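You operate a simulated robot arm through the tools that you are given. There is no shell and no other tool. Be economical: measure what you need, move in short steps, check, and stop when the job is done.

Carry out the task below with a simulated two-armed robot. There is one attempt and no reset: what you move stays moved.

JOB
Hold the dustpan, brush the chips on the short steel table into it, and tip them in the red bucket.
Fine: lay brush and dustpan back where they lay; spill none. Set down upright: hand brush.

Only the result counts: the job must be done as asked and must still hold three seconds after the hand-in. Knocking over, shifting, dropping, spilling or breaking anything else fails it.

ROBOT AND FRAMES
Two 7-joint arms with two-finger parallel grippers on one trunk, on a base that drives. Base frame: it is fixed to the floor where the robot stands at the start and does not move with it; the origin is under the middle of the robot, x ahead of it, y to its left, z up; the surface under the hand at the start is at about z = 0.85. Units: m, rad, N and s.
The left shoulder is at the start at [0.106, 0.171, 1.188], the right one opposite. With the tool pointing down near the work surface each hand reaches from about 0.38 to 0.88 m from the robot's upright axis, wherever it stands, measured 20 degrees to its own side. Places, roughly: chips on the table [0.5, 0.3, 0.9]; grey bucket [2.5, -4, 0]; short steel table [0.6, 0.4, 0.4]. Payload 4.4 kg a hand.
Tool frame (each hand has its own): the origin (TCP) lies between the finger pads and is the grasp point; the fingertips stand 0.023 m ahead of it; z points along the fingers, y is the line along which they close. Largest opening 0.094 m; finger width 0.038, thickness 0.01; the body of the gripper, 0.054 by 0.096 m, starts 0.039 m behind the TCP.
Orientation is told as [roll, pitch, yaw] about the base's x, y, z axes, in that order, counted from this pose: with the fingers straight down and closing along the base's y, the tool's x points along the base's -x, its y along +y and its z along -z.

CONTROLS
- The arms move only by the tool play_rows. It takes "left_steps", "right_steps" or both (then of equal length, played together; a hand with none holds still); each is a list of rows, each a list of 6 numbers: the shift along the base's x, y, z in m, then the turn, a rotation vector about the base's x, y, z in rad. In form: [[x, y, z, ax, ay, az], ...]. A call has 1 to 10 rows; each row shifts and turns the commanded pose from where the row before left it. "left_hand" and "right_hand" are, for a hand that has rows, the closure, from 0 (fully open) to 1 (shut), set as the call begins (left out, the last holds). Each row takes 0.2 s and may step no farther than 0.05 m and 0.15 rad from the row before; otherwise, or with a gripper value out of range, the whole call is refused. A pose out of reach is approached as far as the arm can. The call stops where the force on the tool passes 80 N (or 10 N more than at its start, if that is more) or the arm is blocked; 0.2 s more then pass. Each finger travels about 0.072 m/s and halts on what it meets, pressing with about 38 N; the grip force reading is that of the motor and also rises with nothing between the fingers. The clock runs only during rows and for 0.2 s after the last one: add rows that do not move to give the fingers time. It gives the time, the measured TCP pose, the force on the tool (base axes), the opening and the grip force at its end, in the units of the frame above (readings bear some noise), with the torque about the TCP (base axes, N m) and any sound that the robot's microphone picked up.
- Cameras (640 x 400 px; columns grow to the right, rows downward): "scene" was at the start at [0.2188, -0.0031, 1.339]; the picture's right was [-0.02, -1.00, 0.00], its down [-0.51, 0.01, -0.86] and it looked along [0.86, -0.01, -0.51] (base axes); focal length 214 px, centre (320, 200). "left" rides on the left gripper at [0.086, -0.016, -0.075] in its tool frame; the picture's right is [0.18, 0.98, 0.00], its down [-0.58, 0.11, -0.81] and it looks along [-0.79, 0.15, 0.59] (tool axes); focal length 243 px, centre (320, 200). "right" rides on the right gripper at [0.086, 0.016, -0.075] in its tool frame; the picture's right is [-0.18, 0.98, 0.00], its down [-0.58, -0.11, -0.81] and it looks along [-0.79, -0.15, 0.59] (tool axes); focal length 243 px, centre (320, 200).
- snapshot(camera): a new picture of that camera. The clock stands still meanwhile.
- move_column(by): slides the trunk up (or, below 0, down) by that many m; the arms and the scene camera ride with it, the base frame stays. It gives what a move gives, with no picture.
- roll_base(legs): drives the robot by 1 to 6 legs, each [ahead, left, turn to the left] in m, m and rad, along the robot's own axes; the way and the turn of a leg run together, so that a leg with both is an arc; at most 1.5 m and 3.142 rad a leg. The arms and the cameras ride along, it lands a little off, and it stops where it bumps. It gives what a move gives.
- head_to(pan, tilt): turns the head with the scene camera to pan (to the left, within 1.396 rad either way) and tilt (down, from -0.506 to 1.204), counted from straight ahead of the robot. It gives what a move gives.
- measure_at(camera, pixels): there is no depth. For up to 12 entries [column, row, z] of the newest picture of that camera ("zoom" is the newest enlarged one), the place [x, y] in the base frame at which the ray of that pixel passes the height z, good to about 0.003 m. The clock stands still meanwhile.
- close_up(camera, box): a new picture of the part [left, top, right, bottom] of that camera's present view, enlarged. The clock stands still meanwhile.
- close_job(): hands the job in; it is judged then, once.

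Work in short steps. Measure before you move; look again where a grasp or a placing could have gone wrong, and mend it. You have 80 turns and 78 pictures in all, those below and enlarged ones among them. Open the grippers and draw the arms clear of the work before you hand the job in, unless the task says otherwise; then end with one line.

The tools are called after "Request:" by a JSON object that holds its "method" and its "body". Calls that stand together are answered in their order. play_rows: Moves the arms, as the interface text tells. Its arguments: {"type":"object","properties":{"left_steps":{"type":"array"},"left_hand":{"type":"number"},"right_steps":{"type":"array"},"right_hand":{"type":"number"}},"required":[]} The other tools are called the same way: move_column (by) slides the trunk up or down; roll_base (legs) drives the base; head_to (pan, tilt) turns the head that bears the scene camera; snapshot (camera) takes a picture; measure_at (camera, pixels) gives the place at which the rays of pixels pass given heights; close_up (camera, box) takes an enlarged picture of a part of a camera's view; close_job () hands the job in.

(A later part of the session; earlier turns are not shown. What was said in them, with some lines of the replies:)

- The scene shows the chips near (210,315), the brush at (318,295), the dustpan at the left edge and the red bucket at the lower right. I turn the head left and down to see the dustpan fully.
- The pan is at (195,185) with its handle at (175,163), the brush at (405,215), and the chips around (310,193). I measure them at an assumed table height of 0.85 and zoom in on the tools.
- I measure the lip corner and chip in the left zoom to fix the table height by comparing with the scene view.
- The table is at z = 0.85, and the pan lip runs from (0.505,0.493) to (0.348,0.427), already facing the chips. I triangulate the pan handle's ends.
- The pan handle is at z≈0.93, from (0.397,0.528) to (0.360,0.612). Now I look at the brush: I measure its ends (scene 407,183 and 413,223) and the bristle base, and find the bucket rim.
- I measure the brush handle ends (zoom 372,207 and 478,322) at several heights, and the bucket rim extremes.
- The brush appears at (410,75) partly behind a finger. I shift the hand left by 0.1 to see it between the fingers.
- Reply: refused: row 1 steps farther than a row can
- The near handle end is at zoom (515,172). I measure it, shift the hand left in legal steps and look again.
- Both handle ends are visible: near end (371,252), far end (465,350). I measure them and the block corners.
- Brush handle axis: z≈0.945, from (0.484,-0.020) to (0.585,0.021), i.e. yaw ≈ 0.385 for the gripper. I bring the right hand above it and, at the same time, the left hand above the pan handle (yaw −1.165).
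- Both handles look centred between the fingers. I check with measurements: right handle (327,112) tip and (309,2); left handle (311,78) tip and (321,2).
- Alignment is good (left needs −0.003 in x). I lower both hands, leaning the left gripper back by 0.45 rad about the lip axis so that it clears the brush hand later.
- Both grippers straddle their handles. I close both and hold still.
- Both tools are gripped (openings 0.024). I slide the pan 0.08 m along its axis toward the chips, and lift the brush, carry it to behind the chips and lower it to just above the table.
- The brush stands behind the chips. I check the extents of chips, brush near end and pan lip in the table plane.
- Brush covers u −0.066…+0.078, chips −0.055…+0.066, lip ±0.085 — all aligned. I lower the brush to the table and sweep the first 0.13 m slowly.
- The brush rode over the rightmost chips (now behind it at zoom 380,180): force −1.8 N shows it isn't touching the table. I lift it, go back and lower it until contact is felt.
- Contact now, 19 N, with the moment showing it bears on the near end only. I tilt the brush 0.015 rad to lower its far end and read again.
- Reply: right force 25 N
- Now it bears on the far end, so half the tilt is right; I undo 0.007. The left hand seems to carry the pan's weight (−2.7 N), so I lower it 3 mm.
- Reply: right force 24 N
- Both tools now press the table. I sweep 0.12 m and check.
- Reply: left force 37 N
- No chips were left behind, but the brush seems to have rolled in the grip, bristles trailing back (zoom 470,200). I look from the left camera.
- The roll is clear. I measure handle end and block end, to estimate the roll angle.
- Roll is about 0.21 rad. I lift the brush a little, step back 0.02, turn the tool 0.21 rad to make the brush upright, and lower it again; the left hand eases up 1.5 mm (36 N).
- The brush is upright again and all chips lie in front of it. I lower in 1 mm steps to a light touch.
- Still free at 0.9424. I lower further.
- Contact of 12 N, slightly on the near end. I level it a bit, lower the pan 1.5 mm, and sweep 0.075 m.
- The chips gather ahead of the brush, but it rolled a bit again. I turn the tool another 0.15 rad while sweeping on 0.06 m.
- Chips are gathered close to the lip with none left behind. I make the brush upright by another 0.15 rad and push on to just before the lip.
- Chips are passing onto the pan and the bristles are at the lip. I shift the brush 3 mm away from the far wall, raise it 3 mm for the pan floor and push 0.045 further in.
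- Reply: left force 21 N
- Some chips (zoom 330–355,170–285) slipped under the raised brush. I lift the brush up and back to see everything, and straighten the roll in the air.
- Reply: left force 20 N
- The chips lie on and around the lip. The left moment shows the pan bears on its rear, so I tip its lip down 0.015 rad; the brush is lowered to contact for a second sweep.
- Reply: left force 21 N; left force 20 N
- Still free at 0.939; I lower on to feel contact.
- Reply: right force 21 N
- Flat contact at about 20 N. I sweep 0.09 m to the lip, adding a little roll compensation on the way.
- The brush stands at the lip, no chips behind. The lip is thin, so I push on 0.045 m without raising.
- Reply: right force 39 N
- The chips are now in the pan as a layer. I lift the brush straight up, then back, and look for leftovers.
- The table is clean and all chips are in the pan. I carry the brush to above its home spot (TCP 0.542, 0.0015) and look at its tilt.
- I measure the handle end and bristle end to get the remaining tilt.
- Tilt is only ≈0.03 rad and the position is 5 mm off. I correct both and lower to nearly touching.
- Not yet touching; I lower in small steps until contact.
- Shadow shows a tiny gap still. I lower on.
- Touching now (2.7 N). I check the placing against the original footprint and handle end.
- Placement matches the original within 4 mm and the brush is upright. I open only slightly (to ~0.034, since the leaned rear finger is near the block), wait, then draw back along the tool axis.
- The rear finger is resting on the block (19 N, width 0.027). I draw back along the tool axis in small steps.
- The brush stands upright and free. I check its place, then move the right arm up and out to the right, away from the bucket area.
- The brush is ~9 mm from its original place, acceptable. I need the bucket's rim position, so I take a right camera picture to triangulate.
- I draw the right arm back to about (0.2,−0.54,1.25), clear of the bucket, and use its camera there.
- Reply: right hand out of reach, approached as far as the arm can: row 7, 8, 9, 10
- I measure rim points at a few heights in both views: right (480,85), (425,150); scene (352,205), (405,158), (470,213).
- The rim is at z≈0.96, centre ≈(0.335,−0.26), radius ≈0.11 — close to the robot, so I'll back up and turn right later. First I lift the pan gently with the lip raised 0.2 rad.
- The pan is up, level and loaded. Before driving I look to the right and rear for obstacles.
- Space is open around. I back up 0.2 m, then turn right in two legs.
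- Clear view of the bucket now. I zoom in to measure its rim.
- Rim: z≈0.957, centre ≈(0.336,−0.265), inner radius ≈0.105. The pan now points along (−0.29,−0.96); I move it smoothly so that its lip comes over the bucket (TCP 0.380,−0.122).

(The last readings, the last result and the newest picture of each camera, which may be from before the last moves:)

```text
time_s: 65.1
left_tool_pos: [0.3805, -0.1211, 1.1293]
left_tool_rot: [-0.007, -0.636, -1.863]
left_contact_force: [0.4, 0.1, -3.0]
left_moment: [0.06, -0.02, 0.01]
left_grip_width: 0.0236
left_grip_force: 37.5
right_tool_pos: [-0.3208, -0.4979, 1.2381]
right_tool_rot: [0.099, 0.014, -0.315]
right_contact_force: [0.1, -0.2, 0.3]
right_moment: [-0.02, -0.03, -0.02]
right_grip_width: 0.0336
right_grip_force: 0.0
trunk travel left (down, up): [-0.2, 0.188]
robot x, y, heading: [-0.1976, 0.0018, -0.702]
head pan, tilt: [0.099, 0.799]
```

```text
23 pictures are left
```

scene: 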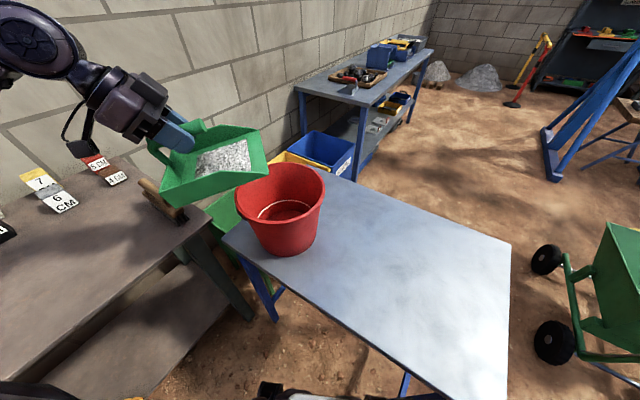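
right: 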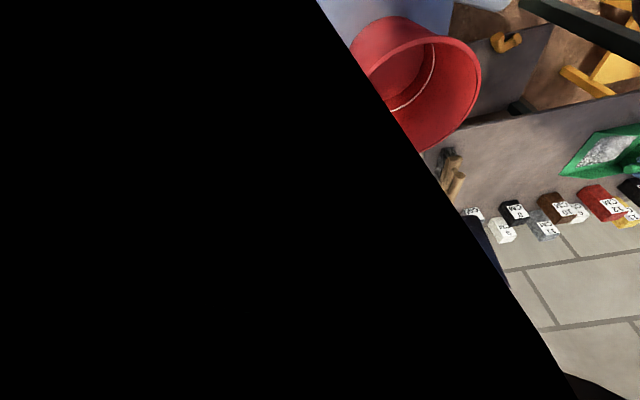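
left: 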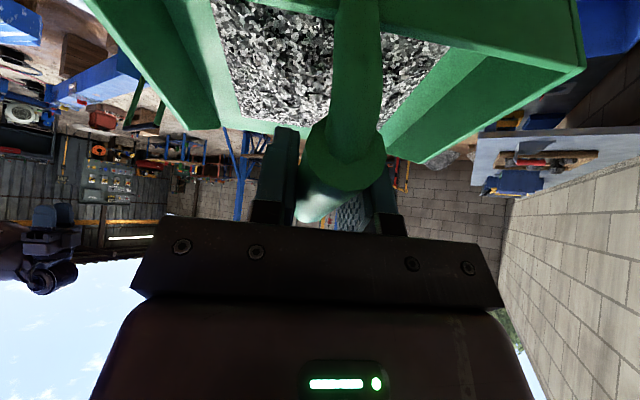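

The pan appears left of the bucket. I zoom to verify where its lip is.

Request:
{"method": "close_up", "body": {"camera": "scene", "box": [150, 110, 340, 260]}}

```text
2.67 times, centred on (245, 185) of scene
```

zoom: 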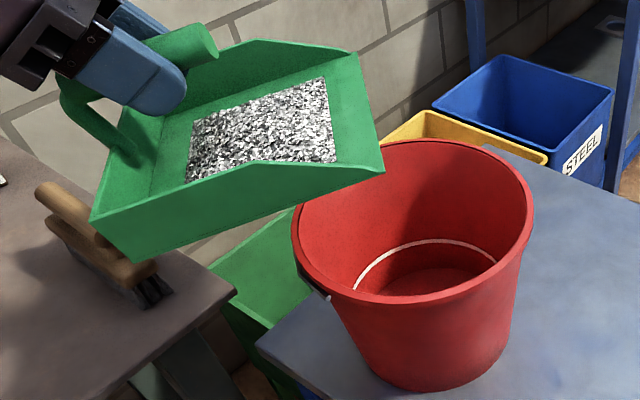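

Request:
{"method": "measure_at", "body": {"camera": "zoom", "pixels": [[385, 170, 1.074], [358, 55, 1.074], [320, 140, 0.957], [315, 290, 0.957], [430, 305, 0.957], [530, 200, 0.957], [420, 142, 0.957]]}}

```text
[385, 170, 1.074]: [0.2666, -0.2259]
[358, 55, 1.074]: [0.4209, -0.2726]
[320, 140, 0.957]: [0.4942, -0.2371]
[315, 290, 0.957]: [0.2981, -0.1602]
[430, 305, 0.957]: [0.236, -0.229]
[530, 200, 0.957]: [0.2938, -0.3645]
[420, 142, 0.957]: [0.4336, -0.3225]
```

The lip centre is at (0.344,−0.249), just short of the bucket's centre: good. I begin to tip slowly, keeping the lip in place.

Request:
{"method": "play_rows", "body": {"left_steps": [[-0.0012, -0.004, 0, 0.0622, -0.0188, 0], [-0.0012, -0.004, 0, 0.0622, -0.0188, 0], [-0.0015, -0.0049, -0.001, 0.0622, -0.0188, 0], [-0.0015, -0.0049, -0.001, 0.0622, -0.0188, 0], [-0.0018, -0.0058, -0.001, 0.0622, -0.0188, 0], [-0.0018, -0.0058, -0.001, 0.0622, -0.0188, 0], [-0.002, -0.0067, -0.001, 0.0622, -0.0188, 0], [-0.002, -0.0067, -0.001, 0.0622, -0.0188, 0], [-0.0022, -0.0073, -0.001, 0.0622, -0.0188, 0], [-0.0022, -0.0073, -0.001, 0.0622, -0.0188, 0]]}}

Request:
{"method": "close_up", "body": {"camera": "scene", "box": [150, 110, 340, 260]}}

```text
time_s: 67.3
left_tool_pos: [0.3624, -0.1811, 1.12]
left_tool_rot: [-0.005, 0.015, -1.864]
left_contact_force: [0.4, -0.4, -4.3]
left_moment: [-0.04, 0.03, 0.0]
left_grip_width: 0.0236
left_grip_force: 38.2
right_tool_pos: [-0.3203, -0.4999, 1.238]
right_tool_rot: [0.099, 0.013, -0.313]
right_contact_force: [0.2, 0.1, -0.5]
right_moment: [0.0, 0.01, -0.02]
right_grip_width: 0.0339
right_grip_force: 0.0
trunk travel left (down, up): [-0.2, 0.188]
robot x, y, heading: [-0.1995, -0.0007, -0.707]
head pan, tilt: [0.099, 0.799]
```

```text
2.67 times, centred on (245, 185) of scene
```

zoom: 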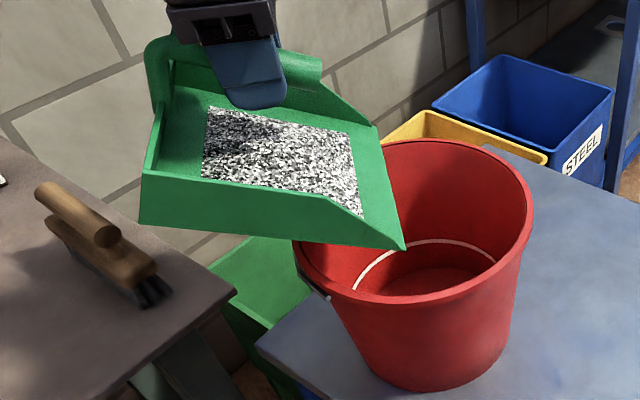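

The lip is low over the bucket and the chips still hold. I tip the remaining 0.65 rad.

Request:
{"method": "play_rows", "body": {"left_steps": [[-0.0024, -0.0079, 0, 0.0622, -0.0188, 0], [-0.0024, -0.0079, 0, 0.0622, -0.0188, 0], [-0.0025, -0.0083, 0, 0.0622, -0.0188, 0], [-0.0025, -0.0083, 0, 0.0622, -0.0188, 0], [-0.0026, -0.0086, 0, 0.0622, -0.0188, 0], [-0.0026, -0.0086, 0, 0.0622, -0.0188, 0], [-0.0026, -0.0088, 0, 0.0622, -0.0188, 0], [-0.0026, -0.0088, 0, 0.0622, -0.0188, 0], [-0.0026, -0.0088, 0, 0.0622, -0.0188, 0], [-0.0026, -0.0088, 0, 0.0622, -0.0188, 0]]}}

Request:
{"method": "close_up", "body": {"camera": "scene", "box": [150, 110, 340, 260]}}

```text
time_s: 69.5
left_tool_pos: [0.337, -0.2657, 1.1211]
left_tool_rot: [-0.003, 0.665, -1.863]
left_contact_force: [-0.6, -0.1, -2.7]
left_moment: [-0.1, 0.03, 0.0]
left_grip_width: 0.0235
left_grip_force: 38.1
right_tool_pos: [-0.3217, -0.4987, 1.2382]
right_tool_rot: [0.1, 0.014, -0.314]
right_contact_force: [-0.6, 0.0, -0.1]
right_moment: [0.04, -0.05, 0.04]
right_grip_width: 0.0334
right_grip_force: 0.1
trunk travel left (down, up): [-0.2, 0.188]
robot x, y, heading: [-0.1969, -0.0014, -0.701]
head pan, tilt: [0.099, 0.799]
```

```text
2.67 times, centred on (245, 185) of scene
```

zoom: 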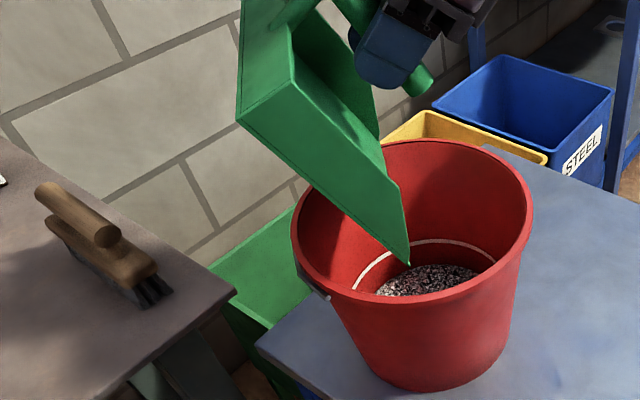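

The chips fell into the bucket. I tip slightly more and wait to empty the pan fully.

Request:
{"method": "play_rows", "body": {"left_steps": [[-0.0026, -0.0088, 0.003, 0.09, -0.027, 0], [-0.0026, -0.0088, 0.003, 0.09, -0.027, 0], [0, 0, 0, 0, 0, 0], [0, 0, 0, 0, 0, 0], [0, 0, 0, 0, 0, 0]]}}

Request:
{"method": "play_rows", "body": {"left_steps": [[0.005, 0.017, 0.01, -0.124, 0.0377, 0], [0.005, 0.017, 0.01, -0.124, 0.0377, 0], [0.005, 0.017, 0.005, -0.124, 0.0377, 0], [0.005, 0.017, 0, -0.124, 0.0377, 0], [0.005, 0.017, 0, -0.124, 0.0377, 0], [0.005, 0.017, 0, -0.124, 0.0377, 0], [0.005, 0.017, 0, -0.124, 0.0377, 0], [0.004, 0.015, 0, -0.124, 0.0377, 0], [0.004, 0.013, 0, -0.124, 0.0377, 0], [0.004, 0.013, 0, -0.124, 0.0377, 0]]}}

Request:
{"method": "snapshot", "body": {"camera": "scene"}}

```text
time_s: 70.7
left_tool_pos: [0.3325, -0.283, 1.1258]
left_tool_rot: [-0.006, 0.851, -1.863]
left_contact_force: [0.8, -0.1, -2.8]
left_moment: [-0.09, 0.0, 0.01]
left_grip_width: 0.0236
left_grip_force: 38.1
right_tool_pos: [-0.32, -0.499, 1.2384]
right_tool_rot: [0.1, 0.014, -0.313]
right_contact_force: [0.0, 0.1, -0.4]
right_moment: [-0.03, 0.0, 0.01]
right_grip_width: 0.0339
right_grip_force: 0.1
trunk travel left (down, up): [-0.2, 0.188]
robot x, y, heading: [-0.1998, -0.0012, -0.702]
head pan, tilt: [0.099, 0.799]
```

```text
time_s: 72.9
left_tool_pos: [0.3794, -0.1225, 1.1528]
left_tool_rot: [-0.005, -0.445, -1.866]
left_contact_force: [-0.2, 0.8, -2.6]
left_moment: [0.05, -0.04, 0.0]
left_grip_width: 0.0238
left_grip_force: 37.8
right_tool_pos: [-0.3205, -0.497, 1.2384]
right_tool_rot: [0.1, 0.013, -0.315]
right_contact_force: [0.6, 0.4, 0.8]
right_moment: [-0.01, -0.01, 0.01]
right_grip_width: 0.0337
right_grip_force: 0.1
trunk travel left (down, up): [-0.2, 0.188]
robot x, y, heading: [-0.1991, -0.0013, -0.7]
head pan, tilt: [0.099, 0.799]
```

```text
19 pictures are left
```

scene: 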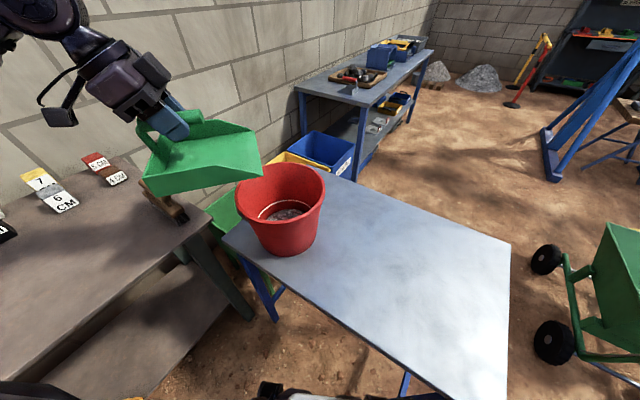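

The pan is empty and nothing is spilled. I move the arm back to its carrying place and drive the base back.

Request:
{"method": "play_rows", "body": {"left_steps": [[0.006, 0.026, 0, 0, 0, 0], [0.006, 0.026, 0, 0, 0, 0], [0.006, 0.026, 0, 0, 0, 0], [0.006, 0.026, 0, 0, 0, 0], [0.006, 0.026, 0, 0, 0, 0], [0.006, 0.026, 0, 0, 0, 0], [0.006, 0.026, 0, 0, 0, 0], [0.006, 0.026, 0, 0, 0, 0], [0.006, 0.026, 0, 0, 0, 0]]}}

Request:
{"method": "roll_base", "body": {"legs": [[0, 0, 0.35], [0, 0, 0.352], [0.19, 0, 0]]}}

Request:
{"method": "head_to", "body": {"pan": 0.5, "tilt": 0.9}}

Request:
{"method": "snapshot", "body": {"camera": "scene"}}

```text
time_s: 74.9
left_tool_pos: [0.4334, 0.1115, 1.152]
left_tool_rot: [-0.004, -0.445, -1.866]
left_contact_force: [0.6, 0.1, -2.0]
left_moment: [0.02, -0.02, -0.02]
left_grip_width: 0.0233
left_grip_force: 38.3
right_tool_pos: [-0.32, -0.4986, 1.2397]
right_tool_rot: [0.099, 0.014, -0.313]
right_contact_force: [-1.1, 0.0, 0.2]
right_moment: [0.0, 0.03, 0.01]
right_grip_width: 0.0338
right_grip_force: 0.0
trunk travel left (down, up): [-0.2, 0.188]
robot x, y, heading: [-0.1975, 0.0044, -0.701]
head pan, tilt: [0.099, 0.799]
```

```text
time_s: 78.7
left_tool_pos: [0.3976, 0.4974, 1.1526]
left_tool_rot: [-0.009, -0.445, -1.156]
left_contact_force: [-0.5, -0.9, -3.1]
left_moment: [-0.01, -0.02, 0.04]
left_grip_width: 0.0239
left_grip_force: 38.0
right_tool_pos: [0.222, -0.4558, 1.2384]
right_tool_rot: [0.1, 0.014, 0.394]
right_contact_force: [0.1, 0.6, 0.5]
right_moment: [0.02, 0.01, 0.01]
right_grip_width: 0.0335
right_grip_force: 0.1
trunk travel left (down, up): [-0.2, 0.188]
robot x, y, heading: [-0.0107, 0.0017, 0.005]
head pan, tilt: [0.099, 0.799]
```

```text
time_s: 79.5
left_tool_pos: [0.3989, 0.4969, 1.1521]
left_tool_rot: [-0.005, -0.443, -1.155]
left_contact_force: [0.0, 0.3, -2.6]
left_moment: [0.02, 0.0, 0.02]
left_grip_width: 0.0237
left_grip_force: 37.7
right_tool_pos: [0.2221, -0.4571, 1.238]
right_tool_rot: [0.099, 0.014, 0.394]
right_contact_force: [-0.2, -1.2, 0.1]
right_moment: [-0.01, 0.01, -0.03]
right_grip_width: 0.0337
right_grip_force: 0.0
trunk travel left (down, up): [-0.2, 0.188]
robot x, y, heading: [-0.0073, 0.003, 0.003]
head pan, tilt: [0.499, 0.901]
```

```text
18 pictures are left
```

scene: 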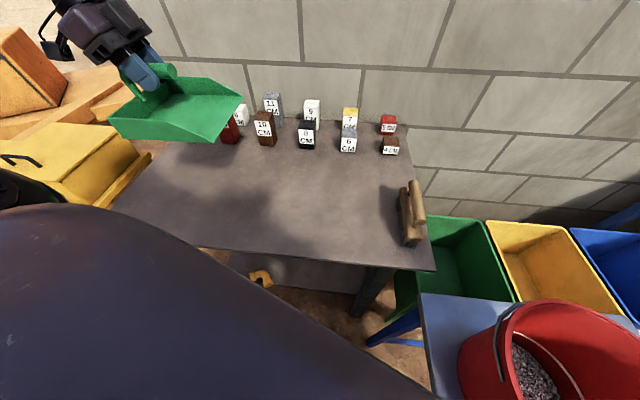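

I move the pan above its home (TCP 0.379, 0.566), restoring yaw, and descend to just above the table.

Request:
{"method": "play_rows", "body": {"left_steps": [[-0.007, 0.023, 0, 0.004, 0.002, -0.01], [-0.007, 0.023, 0, 0.004, 0.002, 0], [-0.006, 0.023, 0, 0, 0, 0], [0, 0, -0.04, 0, 0, 0], [0, 0, -0.04, 0, 0, 0], [0, 0, -0.04, 0, 0, 0], [0, 0, -0.04, 0, 0, 0], [0, 0, -0.04, 0, 0, 0], [0, 0, -0.01, 0, 0, 0], [0, 0, 0, 0, 0, 0]]}}

Request:
{"method": "close_up", "body": {"camera": "scene", "box": [120, 120, 260, 220]}}

```text
time_s: 81.8
left_tool_pos: [0.377, 0.5646, 0.9419]
left_tool_rot: [-0.004, -0.435, -1.169]
left_contact_force: [0.3, -1.7, -2.8]
left_moment: [0.03, -0.01, 0.0]
left_grip_width: 0.0238
left_grip_force: 38.1
right_tool_pos: [0.2218, -0.4557, 1.2384]
right_tool_rot: [0.102, 0.012, 0.393]
right_contact_force: [0.2, 0.0, -0.6]
right_moment: [0.02, -0.03, -0.02]
right_grip_width: 0.0339
right_grip_force: 0.2
trunk travel left (down, up): [-0.2, 0.188]
robot x, y, heading: [-0.009, 0.0023, 0.01]
head pan, tilt: [0.499, 0.901]
```

```text
4.00 times, centred on (190, 170) of scene
```

zoom: 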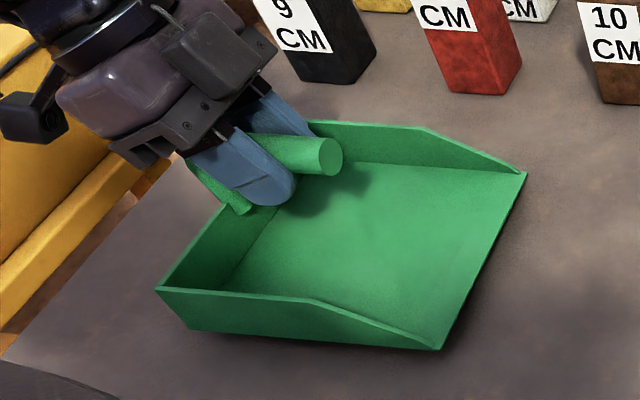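

The pan hovers about 1 cm over its place. I shift +2 mm in x and lower it until it touches.

Request:
{"method": "play_rows", "body": {"left_steps": [[0.002, 0.001, -0.006, 0, 0, 0], [0, 0, -0.004, 0, 0, 0], [0, 0, 0, 0, 0, 0]]}}

Request:
{"method": "play_rows", "body": {"left_steps": [[0, 0, -0.0015, 0, 0, 0], [0, 0, 0, 0, 0, 0]]}}

Request:
{"method": "close_up", "body": {"camera": "scene", "box": [120, 120, 260, 220]}}

```text
time_s: 82.5
left_tool_pos: [0.3787, 0.5647, 0.9325]
left_tool_rot: [-0.008, -0.435, -1.165]
left_contact_force: [-0.5, 0.0, -2.3]
left_moment: [0.09, 0.0, -0.02]
left_grip_width: 0.0236
left_grip_force: 38.4
right_tool_pos: [0.2223, -0.4564, 1.2381]
right_tool_rot: [0.101, 0.013, 0.394]
right_contact_force: [0.3, -0.1, 0.3]
right_moment: [0.0, 0.0, -0.01]
right_grip_width: 0.0338
right_grip_force: 0.0
trunk travel left (down, up): [-0.2, 0.188]
robot x, y, heading: [-0.0086, 0.0008, 0.006]
head pan, tilt: [0.499, 0.901]
```

```text
time_s: 83.2
left_tool_pos: [0.379, 0.566, 0.9311]
left_tool_rot: [-0.005, -0.436, -1.164]
left_contact_force: [-0.2, 0.4, -3.0]
left_moment: [0.04, 0.01, 0.02]
left_grip_width: 0.0237
left_grip_force: 37.9
right_tool_pos: [0.2224, -0.4562, 1.2393]
right_tool_rot: [0.101, 0.015, 0.395]
right_contact_force: [-0.1, 0.2, -0.4]
right_moment: [-0.01, -0.01, 0.01]
right_grip_width: 0.0337
right_grip_force: 0.0
trunk travel left (down, up): [-0.2, 0.188]
robot x, y, heading: [-0.0105, 0.0043, 0.006]
head pan, tilt: [0.499, 0.901]
```

```text
4.00 times, centred on (190, 170) of scene
```

zoom: 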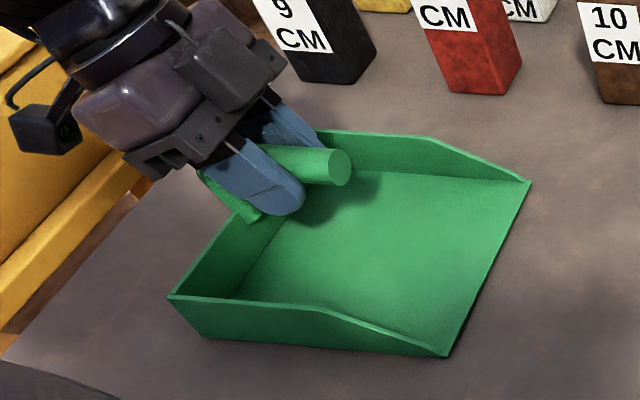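

I lower another 2 mm to feel contact, and measure the lip corners (530,182) and (445,355).

Request:
{"method": "measure_at", "body": {"camera": "zoom", "pixels": [[531, 183, 0.852], [446, 356, 0.852]]}}

Request:
{"method": "play_rows", "body": {"left_steps": [[0, 0, -0.0015, 0, 0, 0], [0, 0, -0.001, 0, 0, 0], [0, 0, 0, 0, 0, 0]]}}

```text
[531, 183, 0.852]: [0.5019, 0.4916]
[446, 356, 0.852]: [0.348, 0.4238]
```

```text
time_s: 84.0
left_tool_pos: [0.3789, 0.5661, 0.9287]
left_tool_rot: [-0.001, -0.435, -1.165]
left_contact_force: [-4.4, 0.9, 13.5]
left_moment: [0.93, 0.45, 0.08]
left_grip_width: 0.0235
left_grip_force: 38.3
right_tool_pos: [0.2212, -0.4575, 1.2393]
right_tool_rot: [0.101, 0.012, 0.394]
right_contact_force: [-0.7, 0.6, -0.3]
right_moment: [0.0, -0.01, 0.02]
right_grip_width: 0.0339
right_grip_force: 0.1
trunk travel left (down, up): [-0.2, 0.188]
robot x, y, heading: [-0.0102, 0.0018, 0.009]
head pan, tilt: [0.499, 0.901]
```

Pan is on the table at its home (corners within 3 mm). I level it a touch, open the left gripper, and draw back along the tool axis.

Request:
{"method": "play_rows", "body": {"left_steps": [[0, 0, 0.0005, 0.007, 0.003, 0], [0, 0, 0, 0, 0, 0]]}}

Request:
{"method": "play_rows", "body": {"left_hand": 0, "left_steps": [[0, 0, 0, 0, 0, 0], [0, 0, 0, 0, 0, 0], [0, 0, 0, 0, 0, 0], [0, 0, 0, 0, 0, 0], [-0.002, 0.0039, 0.009, 0, 0, 0], [-0.004, 0.0097, 0.0227, 0, 0, 0], [-0.005, 0.0116, 0.0272, 0, 0, 0], [-0.005, 0.0116, 0.0272, 0, 0, 0], [-0.005, 0.0116, 0.0272, 0, 0, 0]]}}

Request:
{"method": "snapshot", "body": {"camera": "scene"}}

Request:
{"method": "close_up", "body": {"camera": "scene", "box": [120, 120, 260, 220]}}

```text
time_s: 84.5
left_tool_pos: [0.3798, 0.5655, 0.9301]
left_tool_rot: [-0.006, -0.427, -1.164]
left_contact_force: [-1.1, 2.0, 12.8]
left_moment: [-0.81, -0.38, 0.22]
left_grip_width: 0.0238
left_grip_force: 38.0
right_tool_pos: [0.2217, -0.4561, 1.24]
right_tool_rot: [0.098, 0.013, 0.396]
right_contact_force: [1.0, -0.3, -0.3]
right_moment: [-0.01, 0.01, 0.0]
right_grip_width: 0.034
right_grip_force: 0.0
trunk travel left (down, up): [-0.2, 0.188]
robot x, y, heading: [-0.0086, -0.0, 0.009]
head pan, tilt: [0.499, 0.901]
```

```text
time_s: 86.5
left_tool_pos: [0.357, 0.6144, 1.0422]
left_tool_rot: [-0.007, -0.429, -1.164]
left_contact_force: [0.3, -0.2, 0.0]
left_moment: [-0.03, -0.01, -0.01]
left_grip_width: 0.0941
left_grip_force: 0.0
right_tool_pos: [0.2222, -0.4561, 1.2389]
right_tool_rot: [0.098, 0.014, 0.393]
right_contact_force: [0.8, -0.5, 0.1]
right_moment: [-0.01, -0.03, 0.03]
right_grip_width: 0.0338
right_grip_force: 0.1
trunk travel left (down, up): [-0.2, 0.188]
robot x, y, heading: [-0.0117, 0.0003, 0.01]
head pan, tilt: [0.499, 0.901]
```

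```text
15 pictures are left
```

scene: 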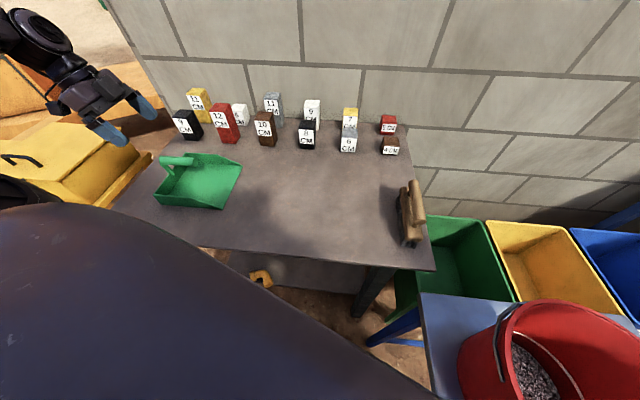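

```text
4.00 times, centred on (190, 170) of scene
```

zoom: 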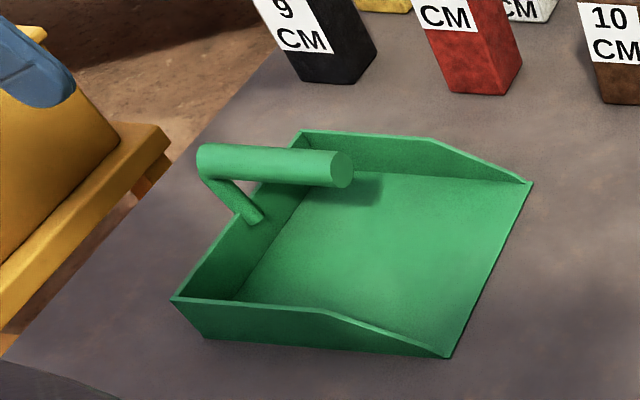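

The pan lies in its old place and the brush stands upright. I raise the left arm clear and open the right gripper fully.

Request:
{"method": "play_rows", "body": {"right_hand": 0, "left_steps": [[0, 0, 0.04, 0, 0, 0], [0, 0, 0.04, 0, 0, 0], [0, 0, 0.04, 0, 0, 0], [0, 0, 0.03, 0, 0, 0]], "right_steps": [[0, 0, 0, 0, 0, 0], [0, 0, 0, 0, 0, 0], [0, 0, 0, 0, 0, 0], [0, 0, 0, 0, 0, 0]]}}

Request:
{"method": "close_up", "body": {"camera": "scene", "box": [370, 160, 450, 270]}}

```text
time_s: 87.5
left_tool_pos: [0.3564, 0.6133, 1.1938]
left_tool_rot: [-0.005, -0.427, -1.165]
left_contact_force: [0.3, 0.3, 0.0]
left_moment: [0.02, 0.02, 0.0]
left_grip_width: 0.0941
left_grip_force: 0.1
right_tool_pos: [0.2213, -0.4557, 1.2375]
right_tool_rot: [0.101, 0.013, 0.395]
right_contact_force: [0.9, -0.3, 0.6]
right_moment: [0.0, 0.02, 0.0]
right_grip_width: 0.0939
right_grip_force: 0.0
trunk travel left (down, up): [-0.2, 0.188]
robot x, y, heading: [-0.0127, 0.0021, 0.008]
head pan, tilt: [0.499, 0.901]
```

```text
3.64 times, centred on (410, 215) of scene
```

zoom: 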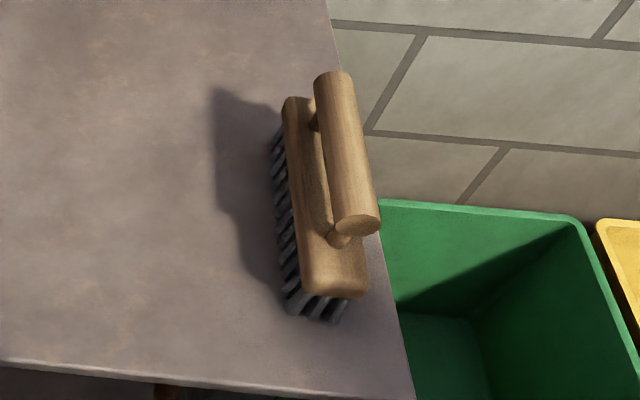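

The brush stands upright near its old spot, the table is clean, the pan is home and the chips are in the bucket. I hand in.

Request:
{"method": "close_job", "body": {}}

```text
The job is handed in.
```

I swept the chips off the short steel table and tipped them into the red bucket; I saw no spills. The dustpan is back within about 3 mm of where it lay, and the brush stands upright about 9 mm from its original spot.
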